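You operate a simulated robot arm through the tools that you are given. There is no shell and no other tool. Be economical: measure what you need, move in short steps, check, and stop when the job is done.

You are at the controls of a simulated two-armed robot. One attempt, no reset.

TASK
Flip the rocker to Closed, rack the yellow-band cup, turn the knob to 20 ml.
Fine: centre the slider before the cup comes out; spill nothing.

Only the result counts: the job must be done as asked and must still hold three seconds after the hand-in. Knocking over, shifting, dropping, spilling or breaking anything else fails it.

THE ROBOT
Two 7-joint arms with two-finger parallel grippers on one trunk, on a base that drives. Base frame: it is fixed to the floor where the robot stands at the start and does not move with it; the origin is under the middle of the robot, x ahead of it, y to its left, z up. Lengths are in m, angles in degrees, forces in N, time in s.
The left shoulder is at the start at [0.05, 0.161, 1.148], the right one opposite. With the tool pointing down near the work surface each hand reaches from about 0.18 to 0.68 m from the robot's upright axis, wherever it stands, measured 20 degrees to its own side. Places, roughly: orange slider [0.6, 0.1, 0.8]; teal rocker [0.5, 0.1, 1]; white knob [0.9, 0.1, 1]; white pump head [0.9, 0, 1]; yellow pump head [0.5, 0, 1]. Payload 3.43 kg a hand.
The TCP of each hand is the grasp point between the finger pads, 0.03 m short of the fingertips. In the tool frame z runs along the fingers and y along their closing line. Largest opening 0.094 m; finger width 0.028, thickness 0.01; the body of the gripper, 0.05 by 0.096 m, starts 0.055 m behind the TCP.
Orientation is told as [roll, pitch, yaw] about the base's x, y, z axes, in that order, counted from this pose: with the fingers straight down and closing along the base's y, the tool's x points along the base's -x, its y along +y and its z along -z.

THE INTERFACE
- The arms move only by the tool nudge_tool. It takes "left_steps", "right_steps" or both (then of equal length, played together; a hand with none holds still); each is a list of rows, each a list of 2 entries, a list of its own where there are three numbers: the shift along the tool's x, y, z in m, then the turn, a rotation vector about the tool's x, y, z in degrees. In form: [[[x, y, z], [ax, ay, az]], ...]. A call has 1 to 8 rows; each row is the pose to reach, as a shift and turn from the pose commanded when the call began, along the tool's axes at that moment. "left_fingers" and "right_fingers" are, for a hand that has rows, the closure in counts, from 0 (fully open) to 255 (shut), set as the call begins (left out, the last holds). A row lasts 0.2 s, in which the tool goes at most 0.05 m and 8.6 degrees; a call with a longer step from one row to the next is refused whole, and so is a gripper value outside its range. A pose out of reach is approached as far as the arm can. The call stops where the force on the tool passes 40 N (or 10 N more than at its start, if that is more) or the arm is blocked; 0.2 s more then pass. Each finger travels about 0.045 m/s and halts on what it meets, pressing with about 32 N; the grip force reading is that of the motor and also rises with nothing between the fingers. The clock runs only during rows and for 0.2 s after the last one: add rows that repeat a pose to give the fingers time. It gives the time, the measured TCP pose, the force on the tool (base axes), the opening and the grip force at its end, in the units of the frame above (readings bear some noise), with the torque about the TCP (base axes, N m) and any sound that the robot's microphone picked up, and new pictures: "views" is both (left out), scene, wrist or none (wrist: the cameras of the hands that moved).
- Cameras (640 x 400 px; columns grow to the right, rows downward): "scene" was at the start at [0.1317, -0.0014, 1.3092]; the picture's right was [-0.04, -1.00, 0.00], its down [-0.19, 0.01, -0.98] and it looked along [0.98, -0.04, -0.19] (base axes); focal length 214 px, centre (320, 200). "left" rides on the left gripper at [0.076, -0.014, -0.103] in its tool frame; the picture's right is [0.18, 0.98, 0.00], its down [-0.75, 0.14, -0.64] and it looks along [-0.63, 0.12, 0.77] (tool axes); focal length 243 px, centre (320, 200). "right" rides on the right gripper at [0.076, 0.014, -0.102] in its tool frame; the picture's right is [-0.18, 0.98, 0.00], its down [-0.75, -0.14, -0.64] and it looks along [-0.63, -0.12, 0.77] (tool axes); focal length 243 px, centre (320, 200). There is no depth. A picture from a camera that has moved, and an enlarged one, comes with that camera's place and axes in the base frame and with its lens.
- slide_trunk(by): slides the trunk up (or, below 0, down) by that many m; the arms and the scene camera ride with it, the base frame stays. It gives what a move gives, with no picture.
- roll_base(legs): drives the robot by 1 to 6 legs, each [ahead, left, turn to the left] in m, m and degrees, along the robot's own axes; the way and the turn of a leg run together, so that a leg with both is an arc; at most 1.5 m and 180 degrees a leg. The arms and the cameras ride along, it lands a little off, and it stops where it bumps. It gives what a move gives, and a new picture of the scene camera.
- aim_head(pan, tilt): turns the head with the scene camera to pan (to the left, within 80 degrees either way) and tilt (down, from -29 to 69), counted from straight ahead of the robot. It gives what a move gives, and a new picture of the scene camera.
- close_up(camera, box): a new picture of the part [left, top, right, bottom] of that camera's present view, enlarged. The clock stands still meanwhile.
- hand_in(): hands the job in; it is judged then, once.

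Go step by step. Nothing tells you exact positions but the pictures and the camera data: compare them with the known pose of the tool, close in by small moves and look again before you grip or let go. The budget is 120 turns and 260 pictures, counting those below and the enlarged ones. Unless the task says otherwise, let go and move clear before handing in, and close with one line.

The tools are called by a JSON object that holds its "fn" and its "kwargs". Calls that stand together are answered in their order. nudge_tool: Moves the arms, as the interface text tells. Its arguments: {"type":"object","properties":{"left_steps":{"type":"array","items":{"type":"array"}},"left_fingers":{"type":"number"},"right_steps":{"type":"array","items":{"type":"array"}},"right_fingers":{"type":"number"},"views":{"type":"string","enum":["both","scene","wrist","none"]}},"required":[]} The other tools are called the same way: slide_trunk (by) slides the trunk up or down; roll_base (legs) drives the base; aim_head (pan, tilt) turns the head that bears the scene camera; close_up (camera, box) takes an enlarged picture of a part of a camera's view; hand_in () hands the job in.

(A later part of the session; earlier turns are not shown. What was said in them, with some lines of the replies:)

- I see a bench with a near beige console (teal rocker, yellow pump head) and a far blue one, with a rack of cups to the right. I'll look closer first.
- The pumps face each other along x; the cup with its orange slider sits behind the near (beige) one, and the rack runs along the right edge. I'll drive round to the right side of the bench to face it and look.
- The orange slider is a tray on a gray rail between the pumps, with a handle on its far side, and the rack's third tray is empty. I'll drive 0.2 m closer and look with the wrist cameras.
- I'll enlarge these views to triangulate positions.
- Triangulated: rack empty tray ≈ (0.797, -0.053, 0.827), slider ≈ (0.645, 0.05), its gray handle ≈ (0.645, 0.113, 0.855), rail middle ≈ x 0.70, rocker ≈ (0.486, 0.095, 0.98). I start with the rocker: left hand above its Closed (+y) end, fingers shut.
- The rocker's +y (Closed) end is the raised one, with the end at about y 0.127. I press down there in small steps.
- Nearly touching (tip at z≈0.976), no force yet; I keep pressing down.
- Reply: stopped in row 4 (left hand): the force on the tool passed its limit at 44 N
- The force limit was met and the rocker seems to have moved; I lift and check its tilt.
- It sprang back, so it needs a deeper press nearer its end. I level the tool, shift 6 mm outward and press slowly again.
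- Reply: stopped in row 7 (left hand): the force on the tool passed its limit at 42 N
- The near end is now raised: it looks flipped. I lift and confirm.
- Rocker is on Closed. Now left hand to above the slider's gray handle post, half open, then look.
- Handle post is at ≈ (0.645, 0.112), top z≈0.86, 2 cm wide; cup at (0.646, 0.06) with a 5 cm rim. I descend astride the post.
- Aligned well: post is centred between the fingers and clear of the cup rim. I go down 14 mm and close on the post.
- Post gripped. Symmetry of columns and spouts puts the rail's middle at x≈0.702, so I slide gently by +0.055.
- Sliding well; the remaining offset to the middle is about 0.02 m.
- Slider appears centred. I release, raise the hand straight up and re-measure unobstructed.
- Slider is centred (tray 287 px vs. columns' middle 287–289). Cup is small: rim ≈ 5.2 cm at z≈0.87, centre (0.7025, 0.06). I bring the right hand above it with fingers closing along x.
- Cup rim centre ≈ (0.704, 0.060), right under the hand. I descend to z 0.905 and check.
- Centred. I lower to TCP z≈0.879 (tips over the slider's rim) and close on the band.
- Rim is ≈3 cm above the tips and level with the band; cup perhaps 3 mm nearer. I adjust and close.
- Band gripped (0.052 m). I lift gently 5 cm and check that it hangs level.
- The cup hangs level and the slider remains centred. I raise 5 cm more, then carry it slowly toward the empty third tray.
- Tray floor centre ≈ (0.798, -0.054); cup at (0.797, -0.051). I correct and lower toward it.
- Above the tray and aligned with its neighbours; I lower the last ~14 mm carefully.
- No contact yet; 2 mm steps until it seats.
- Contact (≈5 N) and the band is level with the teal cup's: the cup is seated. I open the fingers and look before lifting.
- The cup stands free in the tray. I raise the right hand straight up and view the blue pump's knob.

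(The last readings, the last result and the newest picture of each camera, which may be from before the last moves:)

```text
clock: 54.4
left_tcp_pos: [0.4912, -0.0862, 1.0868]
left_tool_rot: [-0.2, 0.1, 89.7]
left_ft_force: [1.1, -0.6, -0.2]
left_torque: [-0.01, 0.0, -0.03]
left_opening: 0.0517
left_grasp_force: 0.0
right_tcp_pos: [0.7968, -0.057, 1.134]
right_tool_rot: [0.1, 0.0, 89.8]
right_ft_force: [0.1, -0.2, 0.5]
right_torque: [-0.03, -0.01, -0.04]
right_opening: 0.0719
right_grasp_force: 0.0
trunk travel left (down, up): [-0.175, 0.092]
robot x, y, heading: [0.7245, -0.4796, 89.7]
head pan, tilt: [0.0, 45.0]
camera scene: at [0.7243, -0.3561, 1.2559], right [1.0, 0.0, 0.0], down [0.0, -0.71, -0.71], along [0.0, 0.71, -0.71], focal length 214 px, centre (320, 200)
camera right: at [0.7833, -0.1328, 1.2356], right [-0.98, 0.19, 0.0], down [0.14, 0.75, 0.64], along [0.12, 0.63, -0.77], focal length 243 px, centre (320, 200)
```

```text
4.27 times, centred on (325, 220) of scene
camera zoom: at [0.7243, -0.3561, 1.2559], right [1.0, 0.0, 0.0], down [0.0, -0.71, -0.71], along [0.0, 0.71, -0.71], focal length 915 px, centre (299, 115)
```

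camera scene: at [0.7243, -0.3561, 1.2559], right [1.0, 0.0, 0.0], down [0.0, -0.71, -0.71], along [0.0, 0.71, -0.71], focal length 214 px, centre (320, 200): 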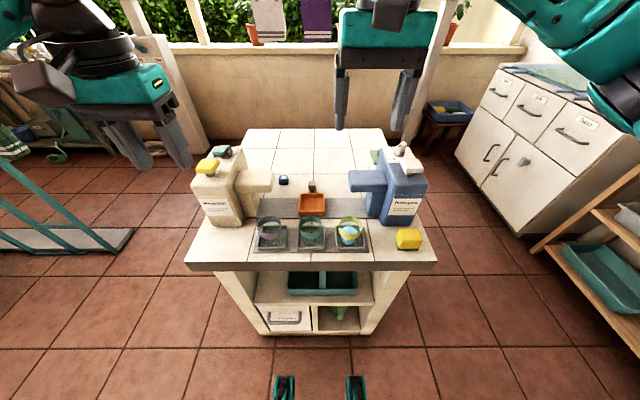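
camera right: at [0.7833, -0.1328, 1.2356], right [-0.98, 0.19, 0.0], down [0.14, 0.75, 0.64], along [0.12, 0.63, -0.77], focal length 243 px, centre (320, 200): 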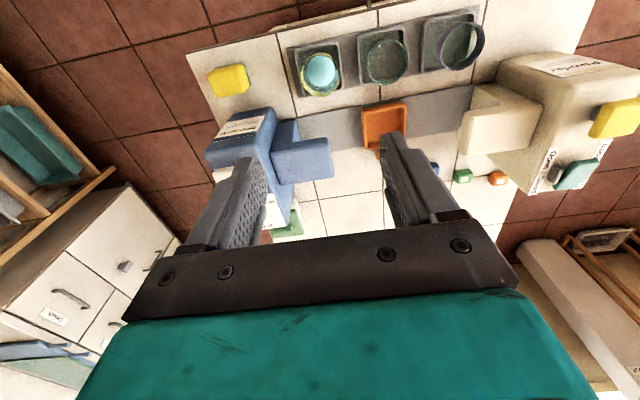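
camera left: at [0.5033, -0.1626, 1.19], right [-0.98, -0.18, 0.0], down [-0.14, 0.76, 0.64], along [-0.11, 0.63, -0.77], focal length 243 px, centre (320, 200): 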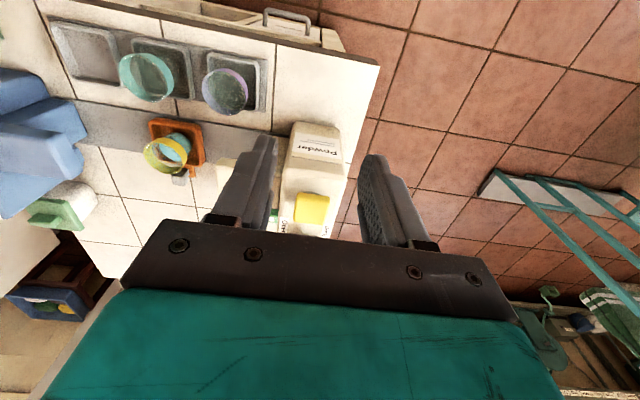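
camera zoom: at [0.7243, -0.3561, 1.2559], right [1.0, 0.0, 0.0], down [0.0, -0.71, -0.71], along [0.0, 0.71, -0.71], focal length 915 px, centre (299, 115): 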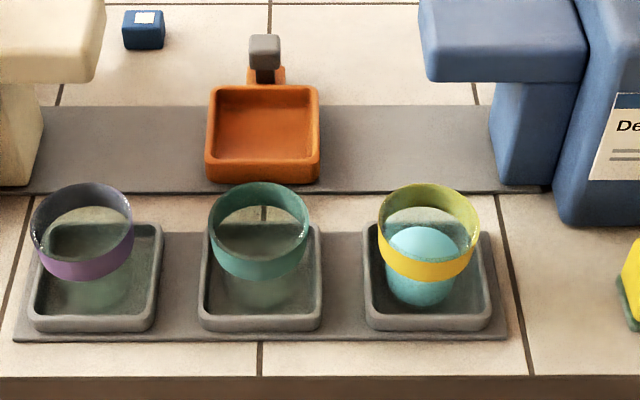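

The yellow-band cup is racked like its neighbours. Now I move the right hand to view the dose dial from above.

{"fn": "nudge_tool", "kwargs": {"right_steps": [[[0, -0.04, 0], [0, 0, 0]], [[-0.01, -0.088, 0], [0, 0, 0]]], "views": "none"}}

{"fn": "close_up", "kwargs": {"camera": "right", "box": [240, 110, 400, 240]}}

{"fn": "close_up", "kwargs": {"camera": "scene", "box": [375, 130, 435, 180]}}

```text
clock: 55.0
left_tcp_pos: [0.4911, -0.0858, 1.0855]
left_tool_rot: [-0.1, 0.1, 89.7]
left_ft_force: [-0.7, 0.5, -0.4]
left_torque: [0.0, 0.0, -0.01]
left_opening: 0.0518
left_grasp_force: 0.1
right_tcp_pos: [0.8869, -0.0461, 1.1354]
right_tool_rot: [0.1, 0.0, 89.9]
right_ft_force: [0.5, 0.0, -0.1]
right_torque: [0.01, 0.0, 0.01]
right_opening: 0.0719
right_grasp_force: 0.1
trunk travel left (down, up): [-0.175, 0.092]
robot x, y, heading: [0.7265, -0.481, 89.8]
head pan, tilt: [0.0, 45.0]
```

```text
3.08 times, centred on (320, 175) of right
camera zoom: at [0.874, -0.1227, 1.2367], right [-0.98, 0.19, 0.0], down [0.14, 0.75, 0.64], along [0.12, 0.63, -0.77], focal length 746 px, centre (320, 277)
```

zoom: 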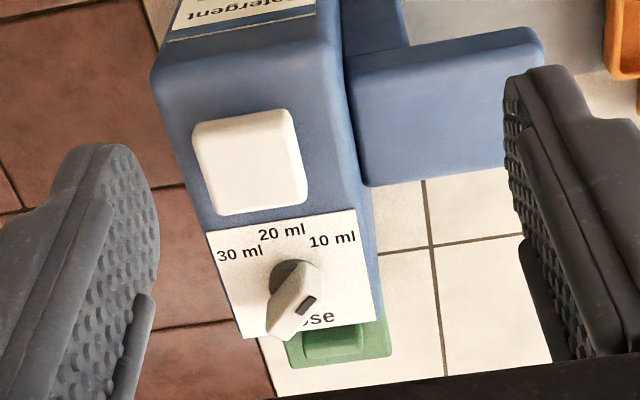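

```text
8.00 times, centred on (405, 155) of scene
camera zoom: at [0.7252, -0.356, 1.256], right [1.0, 0.0, 0.0], down [0.0, -0.71, -0.71], along [0.0, 0.71, -0.71], focal length 1716 px, centre (-360, 560)
```

zoom: 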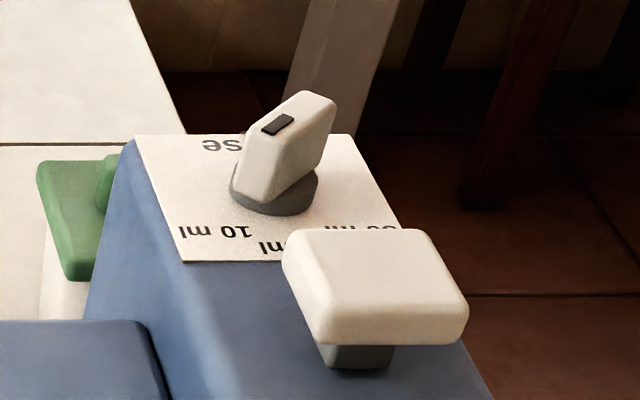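

I need the pointer's orientation; zooming tighter on it.

{"fn": "close_up", "kwargs": {"camera": "right", "box": [285, 155, 345, 200]}}

{"fn": "nudge_tool", "kwargs": {"right_steps": [[[0.02, 0, -0.01], [0, 0, 0]], [[0.04, 0, -0.02], [0, 8, 0]], [[0.04, 0, -0.03], [0, 16, 0]], [[0.04, 0, -0.03], [0, 24, 0]], [[0.04, 0, -0.03], [0, 30, 0]]], "views": "wrist"}}

```text
8.89 times, centred on (315, 178) of right
camera zoom: at [0.874, -0.1227, 1.2367], right [-0.98, 0.19, 0.0], down [0.14, 0.75, 0.64], along [0.12, 0.63, -0.77], focal length 2157 px, centre (364, 400)
```

zoom: 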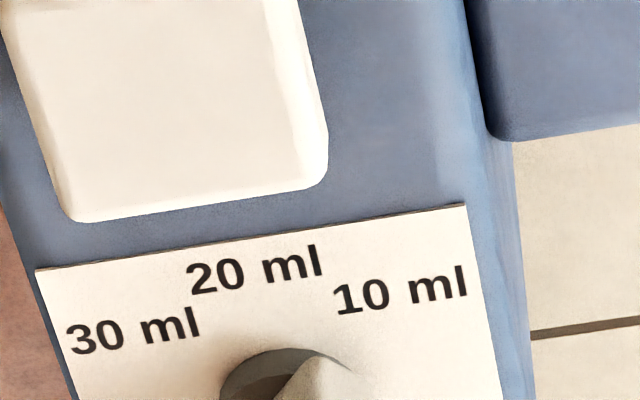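

```text
clock: 56.2
left_tcp_pos: [0.4906, -0.0862, 1.0871]
left_tool_rot: [-0.1, 0.1, 89.7]
left_ft_force: [0.5, -0.6, 0.4]
left_torque: [-0.01, 0.02, 0.01]
left_opening: 0.0515
left_grasp_force: 0.0
right_tcp_pos: [0.8856, -0.0861, 1.1651]
right_tool_rot: [0.1, 30.1, 89.8]
right_ft_force: [0.5, -1.0, -0.7]
right_torque: [-0.02, -0.01, 0.01]
right_opening: 0.0719
right_grasp_force: 0.0
trunk travel left (down, up): [-0.175, 0.092]
robot x, y, heading: [0.7195, -0.4783, 89.7]
head pan, tilt: [0.0, 45.0]
camera right: at [0.8722, -0.1012, 1.2909], right [-0.98, 0.16, -0.09], down [0.15, 0.97, 0.18], along [0.12, 0.16, -0.98], focal length 243 px, centre (320, 200)
```

right: 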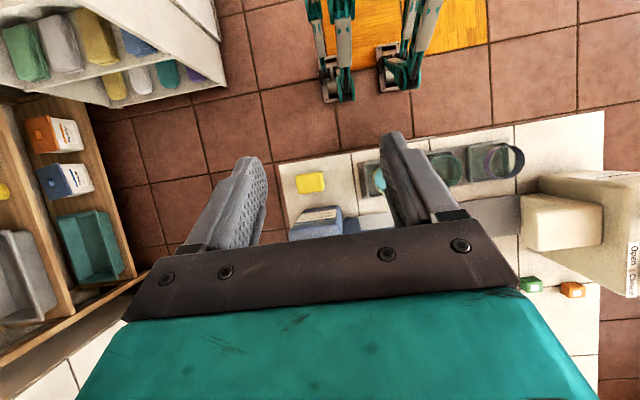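

{"fn": "nudge_tool", "kwargs": {"right_steps": [[[-0.03, 0, -0.012], [0, 0, 0]], [[-0.06, 0, -0.024], [0, 0, 0]], [[-0.09, 0, -0.036], [0, 0, 0]], [[-0.123, 0, -0.048], [0, 0, 0]]], "views": "wrist"}}

{"fn": "close_up", "kwargs": {"camera": "right", "box": [260, 120, 380, 220]}}

```text
clock: 57.2
left_tcp_pos: [0.4912, -0.0865, 1.0862]
left_tool_rot: [-0.3, 0.2, 89.8]
left_ft_force: [-0.2, -0.1, 0.0]
left_torque: [-0.01, 0.01, 0.0]
left_opening: 0.0516
left_grasp_force: 0.0
right_tcp_pos: [0.8875, 0.025, 1.1312]
right_tool_rot: [0.3, 29.8, 89.9]
right_ft_force: [0.3, 0.6, -0.3]
right_torque: [0.02, -0.02, 0.0]
right_opening: 0.0719
right_grasp_force: 0.0
right hand out of reach, approached as far as the arm can: row 4
trunk travel left (down, up): [-0.175, 0.092]
robot x, y, heading: [0.724, -0.4811, 89.7]
head pan, tilt: [0.0, 45.0]
camera right: at [0.874, 0.0101, 1.2579], right [-0.98, 0.16, -0.09], down [0.14, 0.97, 0.18], along [0.12, 0.17, -0.98], focal length 243 px, centre (320, 200)
```

right: 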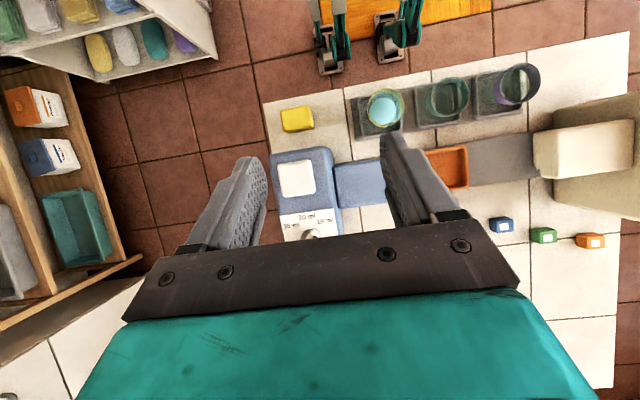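

```text
4.00 times, centred on (320, 170) of right
camera zoom: at [0.874, 0.0101, 1.2579], right [-0.98, 0.16, -0.09], down [0.14, 0.97, 0.18], along [0.12, 0.17, -0.98], focal length 970 px, centre (320, 320)
```

zoom: 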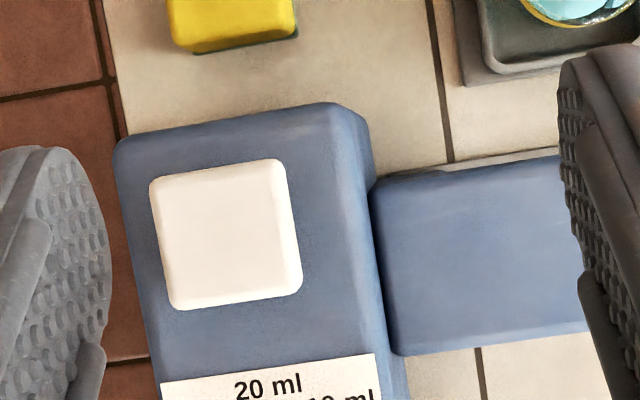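

The hand hides the dial at this tilt. I go back level (pitch 0) a bit nearer and zoom in on the knob.

{"fn": "nudge_tool", "kwargs": {"right_steps": [[[0.02, 0, 0.005], [0, -8, 0]], [[0.04, 0, 0.01], [0, -16, 0]], [[0.055, 0, 0.015], [0, -24, 0]], [[0.065, 0, 0.02], [0, -29.8, 0]]], "views": "wrist"}}

{"fn": "close_up", "kwargs": {"camera": "right", "box": [280, 140, 360, 210]}}

{"fn": "slide_trunk", "kwargs": {"by": 0.09}}

{"fn": "close_up", "kwargs": {"camera": "scene", "box": [370, 140, 430, 200]}}

{"fn": "close_up", "kwargs": {"camera": "right", "box": [280, 110, 360, 190]}}

```text
clock: 58.2
left_tcp_pos: [0.4898, -0.0862, 1.0862]
left_tool_rot: [-0.3, 0.1, 89.7]
left_ft_force: [0.8, 0.0, 0.5]
left_torque: [0.0, -0.02, -0.02]
left_opening: 0.0517
left_grasp_force: 0.0
right_tcp_pos: [0.8859, -0.0427, 1.1472]
right_tool_rot: [0.1, -0.1, 89.7]
right_ft_force: [0.1, -0.3, 0.3]
right_torque: [0.03, -0.03, 0.02]
right_opening: 0.0718
right_grasp_force: 0.0
trunk travel left (down, up): [-0.175, 0.092]
robot x, y, heading: [0.7251, -0.48, 90.0]
head pan, tilt: [0.0, 45.0]
camera right: at [0.8723, -0.1185, 1.2493], right [-0.98, 0.19, 0.0], down [0.15, 0.75, 0.64], along [0.12, 0.63, -0.77], focal length 243 px, centre (320, 200)
```

right: 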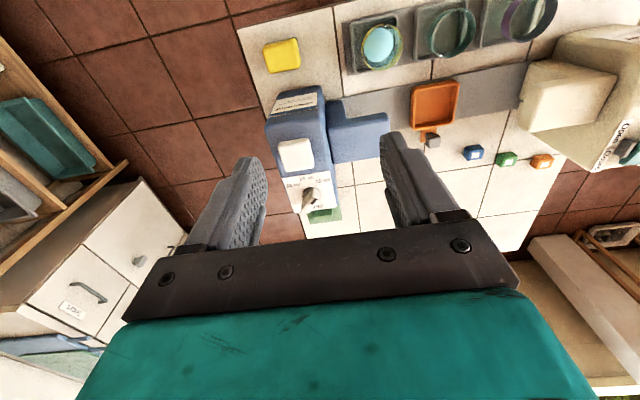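

```text
5.71 times, centred on (320, 175) of right
camera zoom: at [0.8723, -0.1185, 1.2493], right [-0.98, 0.19, 0.0], down [0.15, 0.75, 0.64], along [0.12, 0.63, -0.77], focal length 1386 px, centre (320, 343)
```

zoom: 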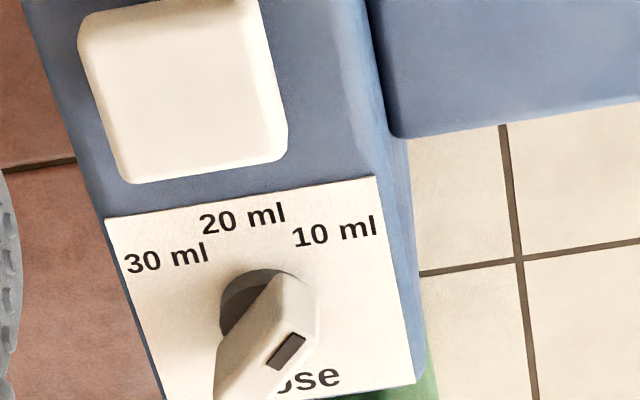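

```text
clock: 59.4
left_tcp_pos: [0.4906, -0.0857, 1.1765]
left_tool_rot: [-0.2, 0.3, 89.7]
left_ft_force: [-0.5, 0.0, 0.2]
left_torque: [0.01, -0.01, 0.01]
left_opening: 0.0516
left_grasp_force: 0.0
right_tcp_pos: [0.8861, -0.0421, 1.2356]
right_tool_rot: [0.0, 0.3, 89.7]
right_ft_force: [-0.3, -0.1, 0.8]
right_torque: [-0.01, 0.01, 0.01]
right_opening: 0.072
right_grasp_force: 0.1
trunk travel left (down, up): [-0.265, 0.002]
robot x, y, heading: [0.7276, -0.4807, 89.8]
head pan, tilt: [0.0, 45.0]
```

```text
6.67 times, centred on (400, 170) of scene
camera zoom: at [0.7245, -0.3557, 1.3459], right [1.0, 0.0, 0.0], down [0.0, -0.71, -0.71], along [0.0, 0.71, -0.71], focal length 1430 px, centre (-213, 400)
```

zoom: 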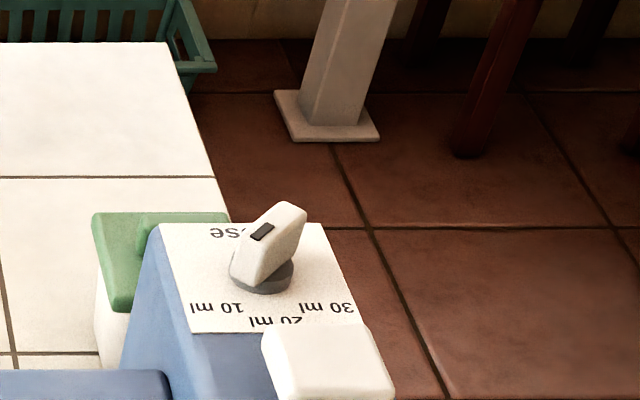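

```text
5.00 times, centred on (320, 150) of right
camera zoom: at [0.8721, -0.1179, 1.339], right [-0.98, 0.19, 0.0], down [0.14, 0.76, 0.64], along [0.12, 0.63, -0.77], focal length 1213 px, centre (320, 450)
```

zoom: 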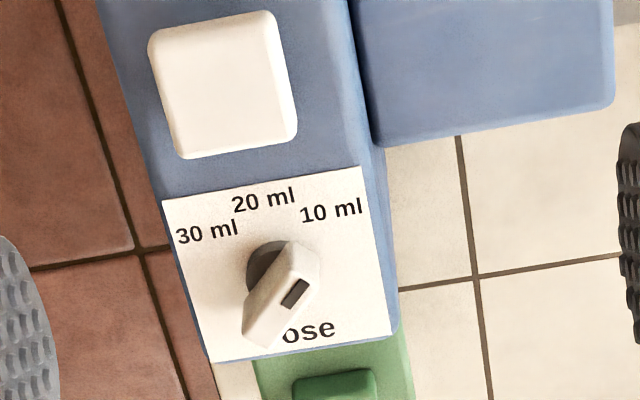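

The pointer mark points diagonally to 10 ml (-x,-y); 20 ml is straight toward -y, so the knob must turn +45° (counter-clockwise from above). Knob ≈ (0.924, 0.105), top z≈0.985. I move above it with the hand yawed so the fingers straddle the bar.

{"fn": "nudge_tool", "kwargs": {"right_steps": [[[-0.025, -0.006, 0.02], [0, 0, 7.5]], [[-0.05, -0.012, 0.045], [0, 0, 15]], [[-0.075, -0.018, 0.07], [0, 0, 22.5]], [[-0.1, -0.025, 0.095], [0, 0, 30]], [[-0.125, -0.031, 0.12], [0, 0, 37.5]], [[-0.147, -0.037, 0.145], [0, 0, 45]]], "right_fingers": 140}}

{"fn": "close_up", "kwargs": {"camera": "right", "box": [240, 40, 400, 200]}}

{"fn": "close_up", "kwargs": {"camera": "scene", "box": [360, 130, 440, 210]}}

```text
clock: 60.8
left_tcp_pos: [0.4914, -0.0858, 1.1765]
left_tool_rot: [-0.3, 0.2, 89.7]
left_ft_force: [0.0, 0.5, -1.6]
left_torque: [0.0, 0.01, 0.03]
left_opening: 0.0518
left_grasp_force: 0.0
right_tcp_pos: [0.9234, 0.1056, 1.0912]
right_tool_rot: [-0.3, 0.2, 44.7]
right_ft_force: [0.9, -0.4, 0.0]
right_torque: [-0.02, -0.01, 0.01]
right_opening: 0.0425
right_grasp_force: 0.1
trunk travel left (down, up): [-0.265, 0.002]
robot x, y, heading: [0.7249, -0.4785, 90.0]
head pan, tilt: [0.0, 45.0]
camera scene: at [0.7245, -0.3554, 1.3459], right [1.0, 0.0, 0.0], down [0.0, -0.71, -0.71], along [0.0, 0.71, -0.71], focal length 214 px, centre (320, 200)
camera right: at [0.8596, 0.0615, 1.1929], right [-0.56, 0.83, 0.0], down [0.64, 0.43, 0.64], along [0.53, 0.36, -0.77], focal length 243 px, centre (320, 200)
```

scene: 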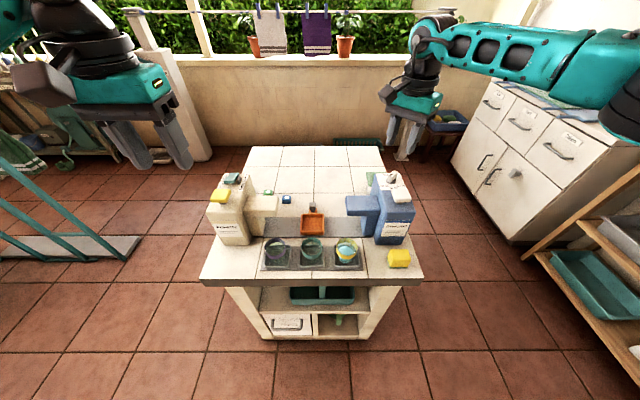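
right: 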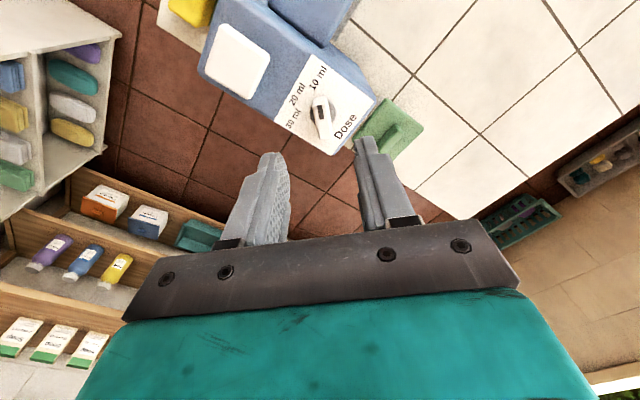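

```text
2.50 times, centred on (320, 120) of right
camera zoom: at [0.8596, 0.0615, 1.1929], right [-0.56, 0.83, 0.0], down [0.64, 0.43, 0.64], along [0.53, 0.36, -0.77], focal length 606 px, centre (320, 400)
```

zoom: 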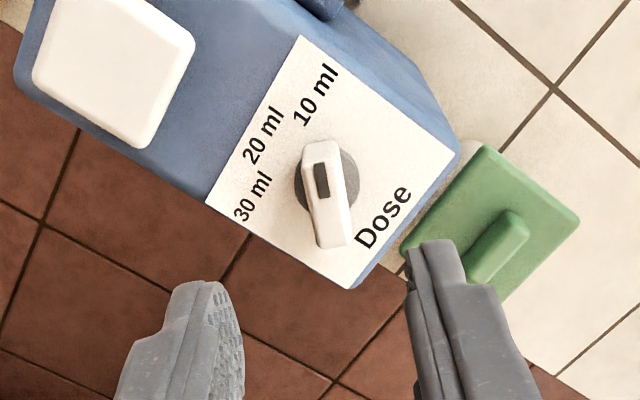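

```text
5.00 times, centred on (400, 170) of scene
camera zoom: at [0.7245, -0.3554, 1.3459], right [1.0, 0.0, 0.0], down [0.0, -0.71, -0.71], along [0.0, 0.71, -0.71], focal length 1072 px, centre (-80, 350)
```

zoom: 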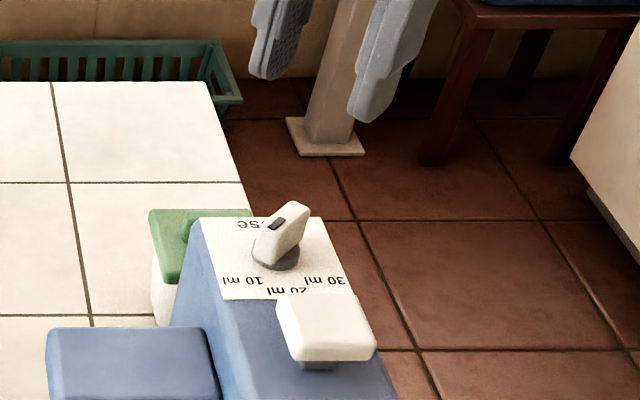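

Excellent view: bar aligned with the gap, at ≈ (0.921, 0.106). I descend partway and verify.

{"fn": "nudge_tool", "kwargs": {"right_steps": [[[0.0015, 0.0015, 0.035], [0, 0, 0]], [[0.0015, 0.0015, 0.06], [0, 0, 0]], [[0.0015, 0.0015, 0.073], [0, 0, 0]]], "views": "none"}}

{"fn": "close_up", "kwargs": {"camera": "right", "box": [240, 80, 400, 240]}}

{"fn": "close_up", "kwargs": {"camera": "scene", "box": [360, 130, 440, 210]}}

```text
clock: 61.6
left_tcp_pos: [0.4911, -0.0858, 1.1764]
left_tool_rot: [-0.2, 0.1, 89.8]
left_ft_force: [-0.1, -0.6, 0.0]
left_torque: [0.03, 0.04, 0.03]
left_opening: 0.0518
left_grasp_force: 0.0
right_tcp_pos: [0.9211, 0.1042, 1.0179]
right_tool_rot: [0.0, 0.0, 44.7]
right_ft_force: [-0.4, 0.0, -0.2]
right_torque: [-0.03, -0.01, -0.03]
right_opening: 0.0425
right_grasp_force: 0.1
trunk travel left (down, up): [-0.265, 0.002]
robot x, y, heading: [0.7247, -0.4789, 89.7]
head pan, tilt: [0.0, 45.0]
```

```text
2.50 times, centred on (320, 160) of right
camera zoom: at [0.8578, 0.0604, 1.1202], right [-0.56, 0.83, 0.0], down [0.64, 0.43, 0.64], along [0.53, 0.36, -0.77], focal length 606 px, centre (320, 300)
```

zoom: 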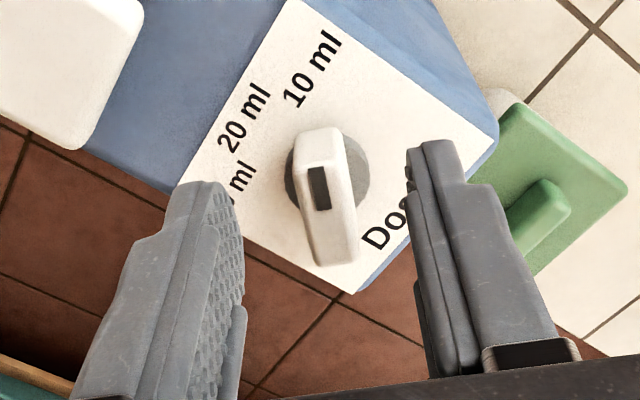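

```text
5.00 times, centred on (400, 170) of scene
camera zoom: at [0.7246, -0.3557, 1.3459], right [1.0, 0.0, 0.0], down [0.0, -0.71, -0.71], along [0.0, 0.71, -0.71], focal length 1072 px, centre (-80, 350)
```

zoom: 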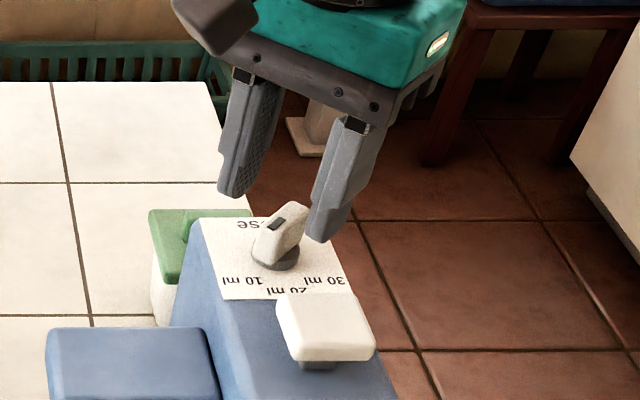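

Well centred over the bar. I descend 20 mm and close on it.

{"fn": "nudge_tool", "kwargs": {"right_steps": [[[0, 0, 0.01], [0, 0, 0]], [[0, 0, 0.02], [0, 0, 0]]], "views": "none"}}

{"fn": "nudge_tool", "kwargs": {"right_steps": [[[0, 0, 0], [0, 0, 0]], [[0, 0, 0], [0, 0, 0]], [[0, 0, 0], [0, 0, 0]], [[0, 0, 0], [0, 0, 0]]], "right_fingers": 255, "views": "none"}}

{"fn": "close_up", "kwargs": {"camera": "right", "box": [240, 80, 400, 240]}}

```text
clock: 62.2
left_tcp_pos: [0.4917, -0.0847, 1.1764]
left_tool_rot: [-0.1, 0.0, 89.7]
left_ft_force: [-0.2, 0.0, -0.4]
left_torque: [0.0, 0.02, -0.01]
left_opening: 0.0514
left_grasp_force: 0.1
right_tcp_pos: [0.921, 0.1041, 1.0008]
right_tool_rot: [-0.1, 0.1, 44.8]
right_ft_force: [0.4, 0.2, -0.3]
right_torque: [0.02, -0.04, 0.01]
right_opening: 0.0425
right_grasp_force: 0.0
trunk travel left (down, up): [-0.265, 0.002]
robot x, y, heading: [0.7281, -0.4814, 89.7]
head pan, tilt: [0.0, 45.0]
```

```text
clock: 63.2
left_tcp_pos: [0.4916, -0.0854, 1.1761]
left_tool_rot: [-0.1, 0.1, 89.7]
left_ft_force: [-0.8, 0.6, 0.0]
left_torque: [-0.01, -0.01, 0.01]
left_opening: 0.052
left_grasp_force: 0.0
right_tcp_pos: [0.9222, 0.1039, 0.9978]
right_tool_rot: [-0.1, 0.1, 44.8]
right_ft_force: [0.7, 0.3, -0.1]
right_torque: [0.13, -0.02, 0.19]
right_opening: 0.0139
right_grasp_force: 44.8
trunk travel left (down, up): [-0.265, 0.002]
robot x, y, heading: [0.7238, -0.4804, 89.7]
head pan, tilt: [0.0, 45.0]
```

```text
2.50 times, centred on (320, 160) of right
camera zoom: at [0.858, 0.0602, 1.1008], right [-0.56, 0.83, 0.0], down [0.63, 0.43, 0.64], along [0.53, 0.36, -0.77], focal length 606 px, centre (320, 300)
```

zoom: 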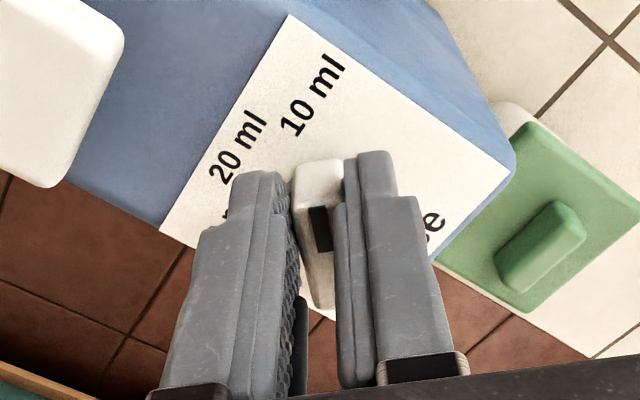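

Gripped (0.014 m). I turn +45° (CCW from above) about the tool axis.

{"fn": "nudge_tool", "kwargs": {"right_steps": [[[0, 0, 0], [0, 0, -5.6]], [[0, 0, 0], [0, 0, -11.2]], [[0, 0, 0], [0, 0, -16.8]], [[0, -0.001, 0], [0, 0, -22.5]], [[0, -0.001, 0], [0, 0, -28.2]], [[-0.001, -0.001, 0], [0, 0, -33.8]], [[-0.001, -0.001, 0], [0, 0, -39.5]], [[-0.001, -0.001, 0], [0, 0, -45.2]]], "views": "none"}}

{"fn": "close_up", "kwargs": {"camera": "right", "box": [240, 80, 400, 240]}}

{"fn": "close_up", "kwargs": {"camera": "scene", "box": [360, 130, 440, 210]}}

```text
clock: 65.0
left_tcp_pos: [0.4948, -0.0881, 1.1791]
left_tool_rot: [0.0, 0.0, 89.7]
left_ft_force: [0.6, -0.2, 0.4]
left_torque: [0.03, 0.01, 0.0]
left_opening: 0.0519
left_grasp_force: 0.1
right_tcp_pos: [0.9303, 0.0997, 0.9989]
right_tool_rot: [-0.5, 0.6, 89.7]
right_ft_force: [27.6, -23.7, 0.1]
right_torque: [0.19, -0.44, -0.33]
right_opening: 0.0138
right_grasp_force: 45.4
trunk travel left (down, up): [-0.265, 0.002]
robot x, y, heading: [0.7294, -0.4801, 89.9]
head pan, tilt: [0.0, 45.0]
```

```text
2.50 times, centred on (320, 160) of right
camera zoom: at [0.9154, 0.0251, 1.1013], right [-0.98, 0.19, -0.01], down [0.14, 0.76, 0.64], along [0.13, 0.62, -0.77], focal length 606 px, centre (320, 300)
```

zoom: 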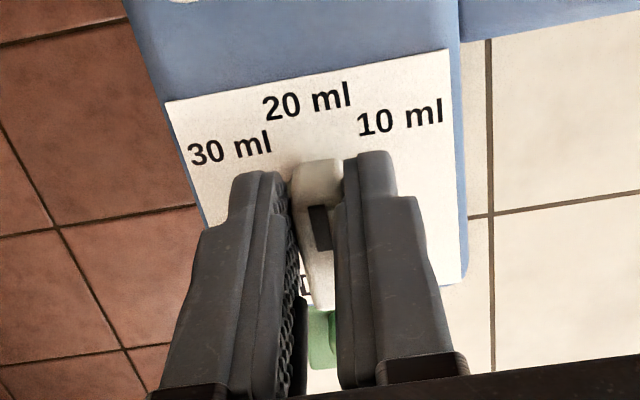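

```text
5.00 times, centred on (400, 170) of scene
camera zoom: at [0.7281, -0.359, 1.3463], right [1.0, 0.0, 0.0], down [-0.01, -0.71, -0.71], along [0.0, 0.71, -0.71], focal length 1072 px, centre (-80, 350)
```

zoom: 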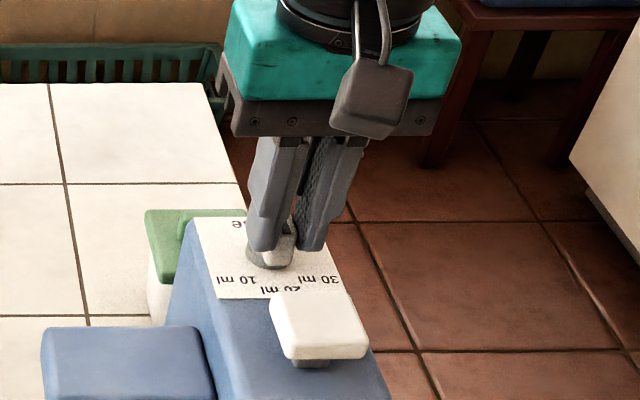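

The knob has turned with the hand (yaw 89.7°) and now there is side load because the pivot sits a bit off the grip. I relieve that load before letting go.

{"fn": "nudge_tool", "kwargs": {"right_steps": [[[0.002, -0.003, 0], [0, 0, 0]], [[0.004, -0.006, 0], [0, 0, 0]]], "views": "none"}}

```text
clock: 65.6
left_tcp_pos: [0.4915, -0.0852, 1.1782]
left_tool_rot: [-0.1, 0.1, 89.8]
left_ft_force: [-0.7, -0.1, 0.1]
left_torque: [0.04, 0.04, 0.02]
left_opening: 0.0514
left_grasp_force: 0.0
right_tcp_pos: [0.9303, 0.1006, 0.9987]
right_tool_rot: [0.0, 0.3, 90.0]
right_ft_force: [16.2, -2.9, -0.2]
right_torque: [-1.39, -0.53, -0.16]
right_opening: 0.0136
right_grasp_force: 44.9
trunk travel left (down, up): [-0.265, 0.002]
robot x, y, heading: [0.7252, -0.4791, 89.9]
head pan, tilt: [0.0, 45.0]
```

{"fn": "nudge_tool", "kwargs": {"right_steps": [[[0.0005, -0.004, 0], [0, 0, 0]], [[0.0005, -0.007, 0], [0, 0, 0]]], "views": "none"}}

{"fn": "close_up", "kwargs": {"camera": "right", "box": [240, 80, 400, 240]}}

```text
clock: 66.2
left_tcp_pos: [0.4892, -0.086, 1.1769]
left_tool_rot: [-0.4, 0.2, 89.9]
left_ft_force: [-0.5, 0.2, 0.3]
left_torque: [0.02, -0.02, -0.04]
left_opening: 0.0516
left_grasp_force: 0.1
right_tcp_pos: [0.9309, 0.0998, 0.9986]
right_tool_rot: [0.4, 0.2, 90.4]
right_ft_force: [-4.9, 1.8, -3.8]
right_torque: [-0.92, -0.05, 0.04]
right_opening: 0.0137
right_grasp_force: 45.1
trunk travel left (down, up): [-0.265, 0.002]
robot x, y, heading: [0.7244, -0.4785, 89.5]
head pan, tilt: [0.0, 45.0]
```

```text
2.50 times, centred on (320, 160) of right
camera zoom: at [0.9182, 0.024, 1.1009], right [-0.98, 0.18, 0.01], down [0.14, 0.76, 0.64], along [0.11, 0.63, -0.77], focal length 606 px, centre (320, 300)
```

zoom: 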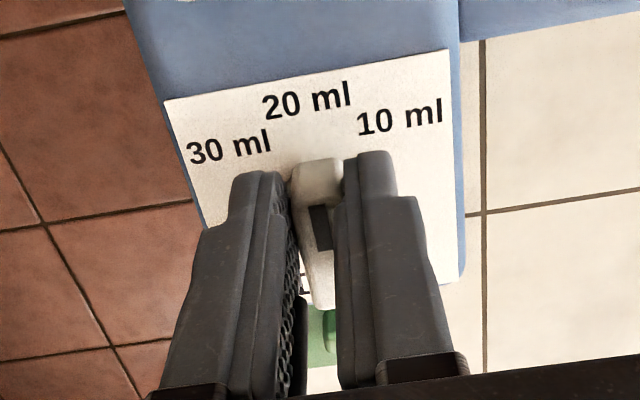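

Load is relieved and the mark points at 20 ml. I open slightly and check the knob stays.

{"fn": "nudge_tool", "kwargs": {"right_steps": [[[0, 0, 0], [0, 0, 0]], [[0, 0, 0], [0, 0, 0]], [[0, 0, 0], [0, 0, 0]], [[0, 0, -0.02], [0, 0, 0]], [[0, 0, -0.05], [0, 0, 0]], [[0, 0, -0.09], [0, 0, 0]]], "right_fingers": 150, "views": "none"}}

{"fn": "close_up", "kwargs": {"camera": "right", "box": [240, 40, 400, 200]}}

{"fn": "close_up", "kwargs": {"camera": "scene", "box": [360, 130, 440, 210]}}

```text
clock: 67.6
left_tcp_pos: [0.49, -0.0863, 1.1764]
left_tool_rot: [-0.2, 0.1, 89.7]
left_ft_force: [0.5, -0.1, -0.7]
left_torque: [-0.02, -0.05, 0.01]
left_opening: 0.0515
left_grasp_force: 0.1
right_tcp_pos: [0.9345, 0.099, 1.0893]
right_tool_rot: [-0.1, 0.2, 90.0]
right_ft_force: [-0.3, 0.1, 0.2]
right_torque: [-0.01, -0.02, 0.0]
right_opening: 0.0387
right_grasp_force: 0.1
trunk travel left (down, up): [-0.265, 0.002]
robot x, y, heading: [0.723, -0.4795, 89.9]
head pan, tilt: [0.0, 45.0]
```

```text
2.50 times, centred on (320, 120) of right
camera zoom: at [0.9214, 0.0227, 1.1911], right [-0.98, 0.18, 0.0], down [0.14, 0.76, 0.64], along [0.12, 0.63, -0.77], focal length 606 px, centre (320, 400)
```

zoom: 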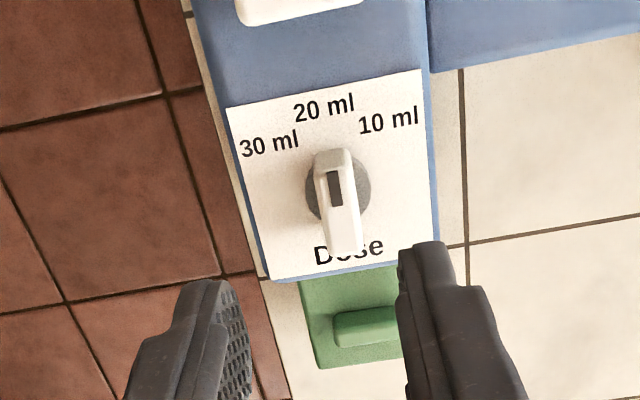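

```text
5.00 times, centred on (400, 170) of scene
camera zoom: at [0.7242, -0.3563, 1.346], right [1.0, 0.0, 0.0], down [0.0, -0.71, -0.71], along [0.0, 0.71, -0.71], focal length 1072 px, centre (-80, 350)
```

zoom: 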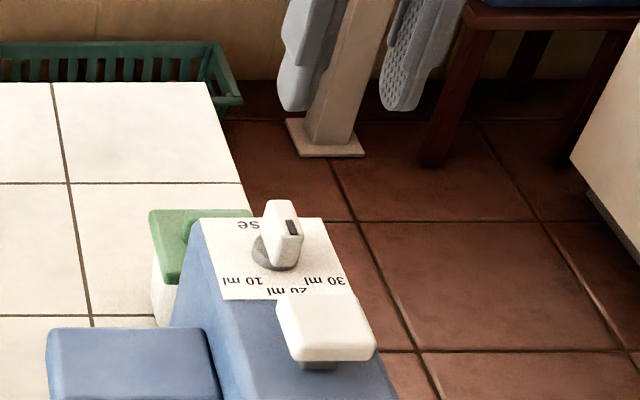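

Pointer lines up with 20 ml. I retract the right hand and take final checks of everything.

{"fn": "nudge_tool", "kwargs": {"right_steps": [[[0, 0, -0.04], [0, 0, 0]], [[0, 0, -0.08], [0, 0, 0]], [[0.04, 0, -0.1], [0, 0, 0]], [[0.08, 0, -0.1], [0, 0, 0]], [[0.12, 0, -0.1], [0, 0, 0]], [[0.16, 0, -0.1], [0, 0, 0]]], "views": "scene"}}

{"fn": "close_up", "kwargs": {"camera": "scene", "box": [200, 160, 320, 280]}}

{"fn": "close_up", "kwargs": {"camera": "scene", "box": [310, 160, 430, 280]}}

{"fn": "close_up", "kwargs": {"camera": "scene", "box": [255, 195, 375, 275]}}

{"fn": "close_up", "kwargs": {"camera": "right", "box": [240, 80, 400, 200]}}

```text
clock: 69.0
left_tcp_pos: [0.491, -0.0865, 1.1769]
left_tool_rot: [-0.1, 0.1, 89.7]
left_ft_force: [0.3, -0.4, 0.2]
left_torque: [0.01, 0.02, -0.02]
left_opening: 0.0517
left_grasp_force: 0.1
right_tcp_pos: [0.9352, -0.0613, 1.187]
right_tool_rot: [0.0, 0.2, 89.9]
right_ft_force: [0.8, -0.4, 0.3]
right_torque: [0.01, 0.0, 0.0]
right_opening: 0.0386
right_grasp_force: 0.0
trunk travel left (down, up): [-0.265, 0.002]
robot x, y, heading: [0.7257, -0.4807, 89.7]
head pan, tilt: [0.0, 45.0]
camera scene: at [0.7246, -0.3564, 1.346], right [1.0, 0.0, 0.0], down [0.0, -0.71, -0.71], along [0.0, 0.71, -0.71], focal length 214 px, centre (320, 200)
```

scene: 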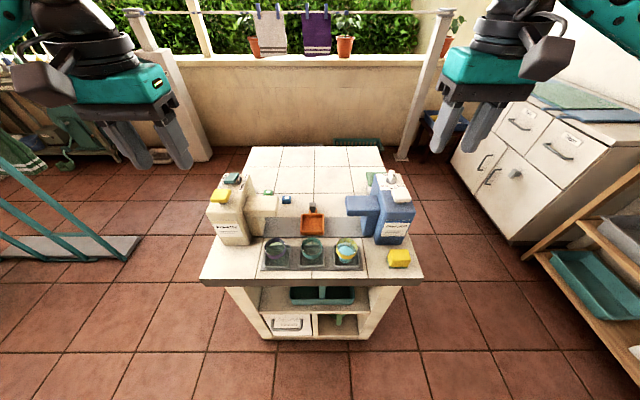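

```text
3.33 times, centred on (260, 220) of scene
camera zoom: at [0.7246, -0.3564, 1.346], right [1.0, 0.0, 0.0], down [0.0, -0.71, -0.71], along [0.0, 0.71, -0.71], focal length 715 px, centre (520, 133)
```

zoom: 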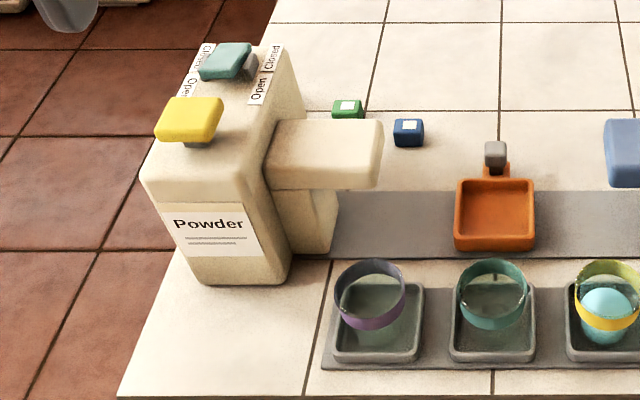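

```text
3.33 times, centred on (370, 220) of scene
camera zoom: at [0.7246, -0.3564, 1.346], right [1.0, 0.0, 0.0], down [0.0, -0.71, -0.71], along [0.0, 0.71, -0.71], focal length 715 px, centre (153, 133)
```

zoom: 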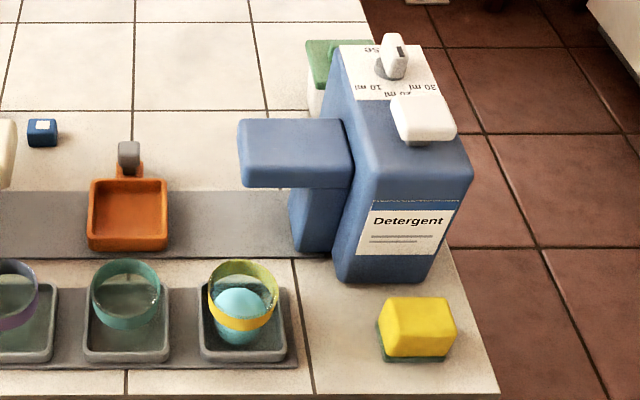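

```text
5.00 times, centred on (315, 235) of scene
camera zoom: at [0.7246, -0.3564, 1.346], right [1.0, 0.0, 0.0], down [0.0, -0.71, -0.71], along [0.0, 0.71, -0.71], focal length 1072 px, centre (345, 25)
```

zoom: 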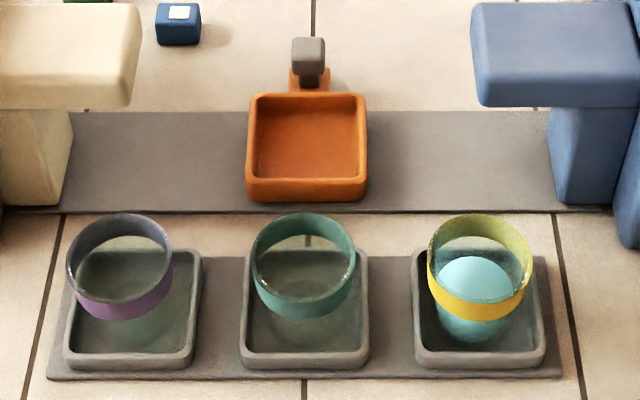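

```text
3.33 times, centred on (320, 140) of right
camera zoom: at [0.9218, -0.137, 1.2909], right [-0.98, 0.19, 0.0], down [0.14, 0.75, 0.64], along [0.12, 0.63, -0.77], focal length 809 px, centre (320, 400)
```

zoom: 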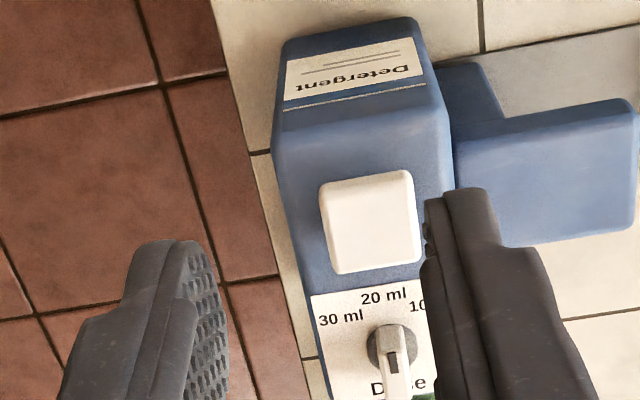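

The rocker is on Closed, the slider is centred, the yellow-band cup stands in the third tray, the knob points at 20 ml, and both hands are clear. I'm handing in.

{"fn": "hand_in", "kwargs": {}}

```text
The job is handed in.
```

The rocker is on Closed and the yellow-band cup is in the rack's third tray. I centred the slider before lifting the cup, the knob is set to 20 ml, and I saw no spill. The result of the hand-in wasn't shown.
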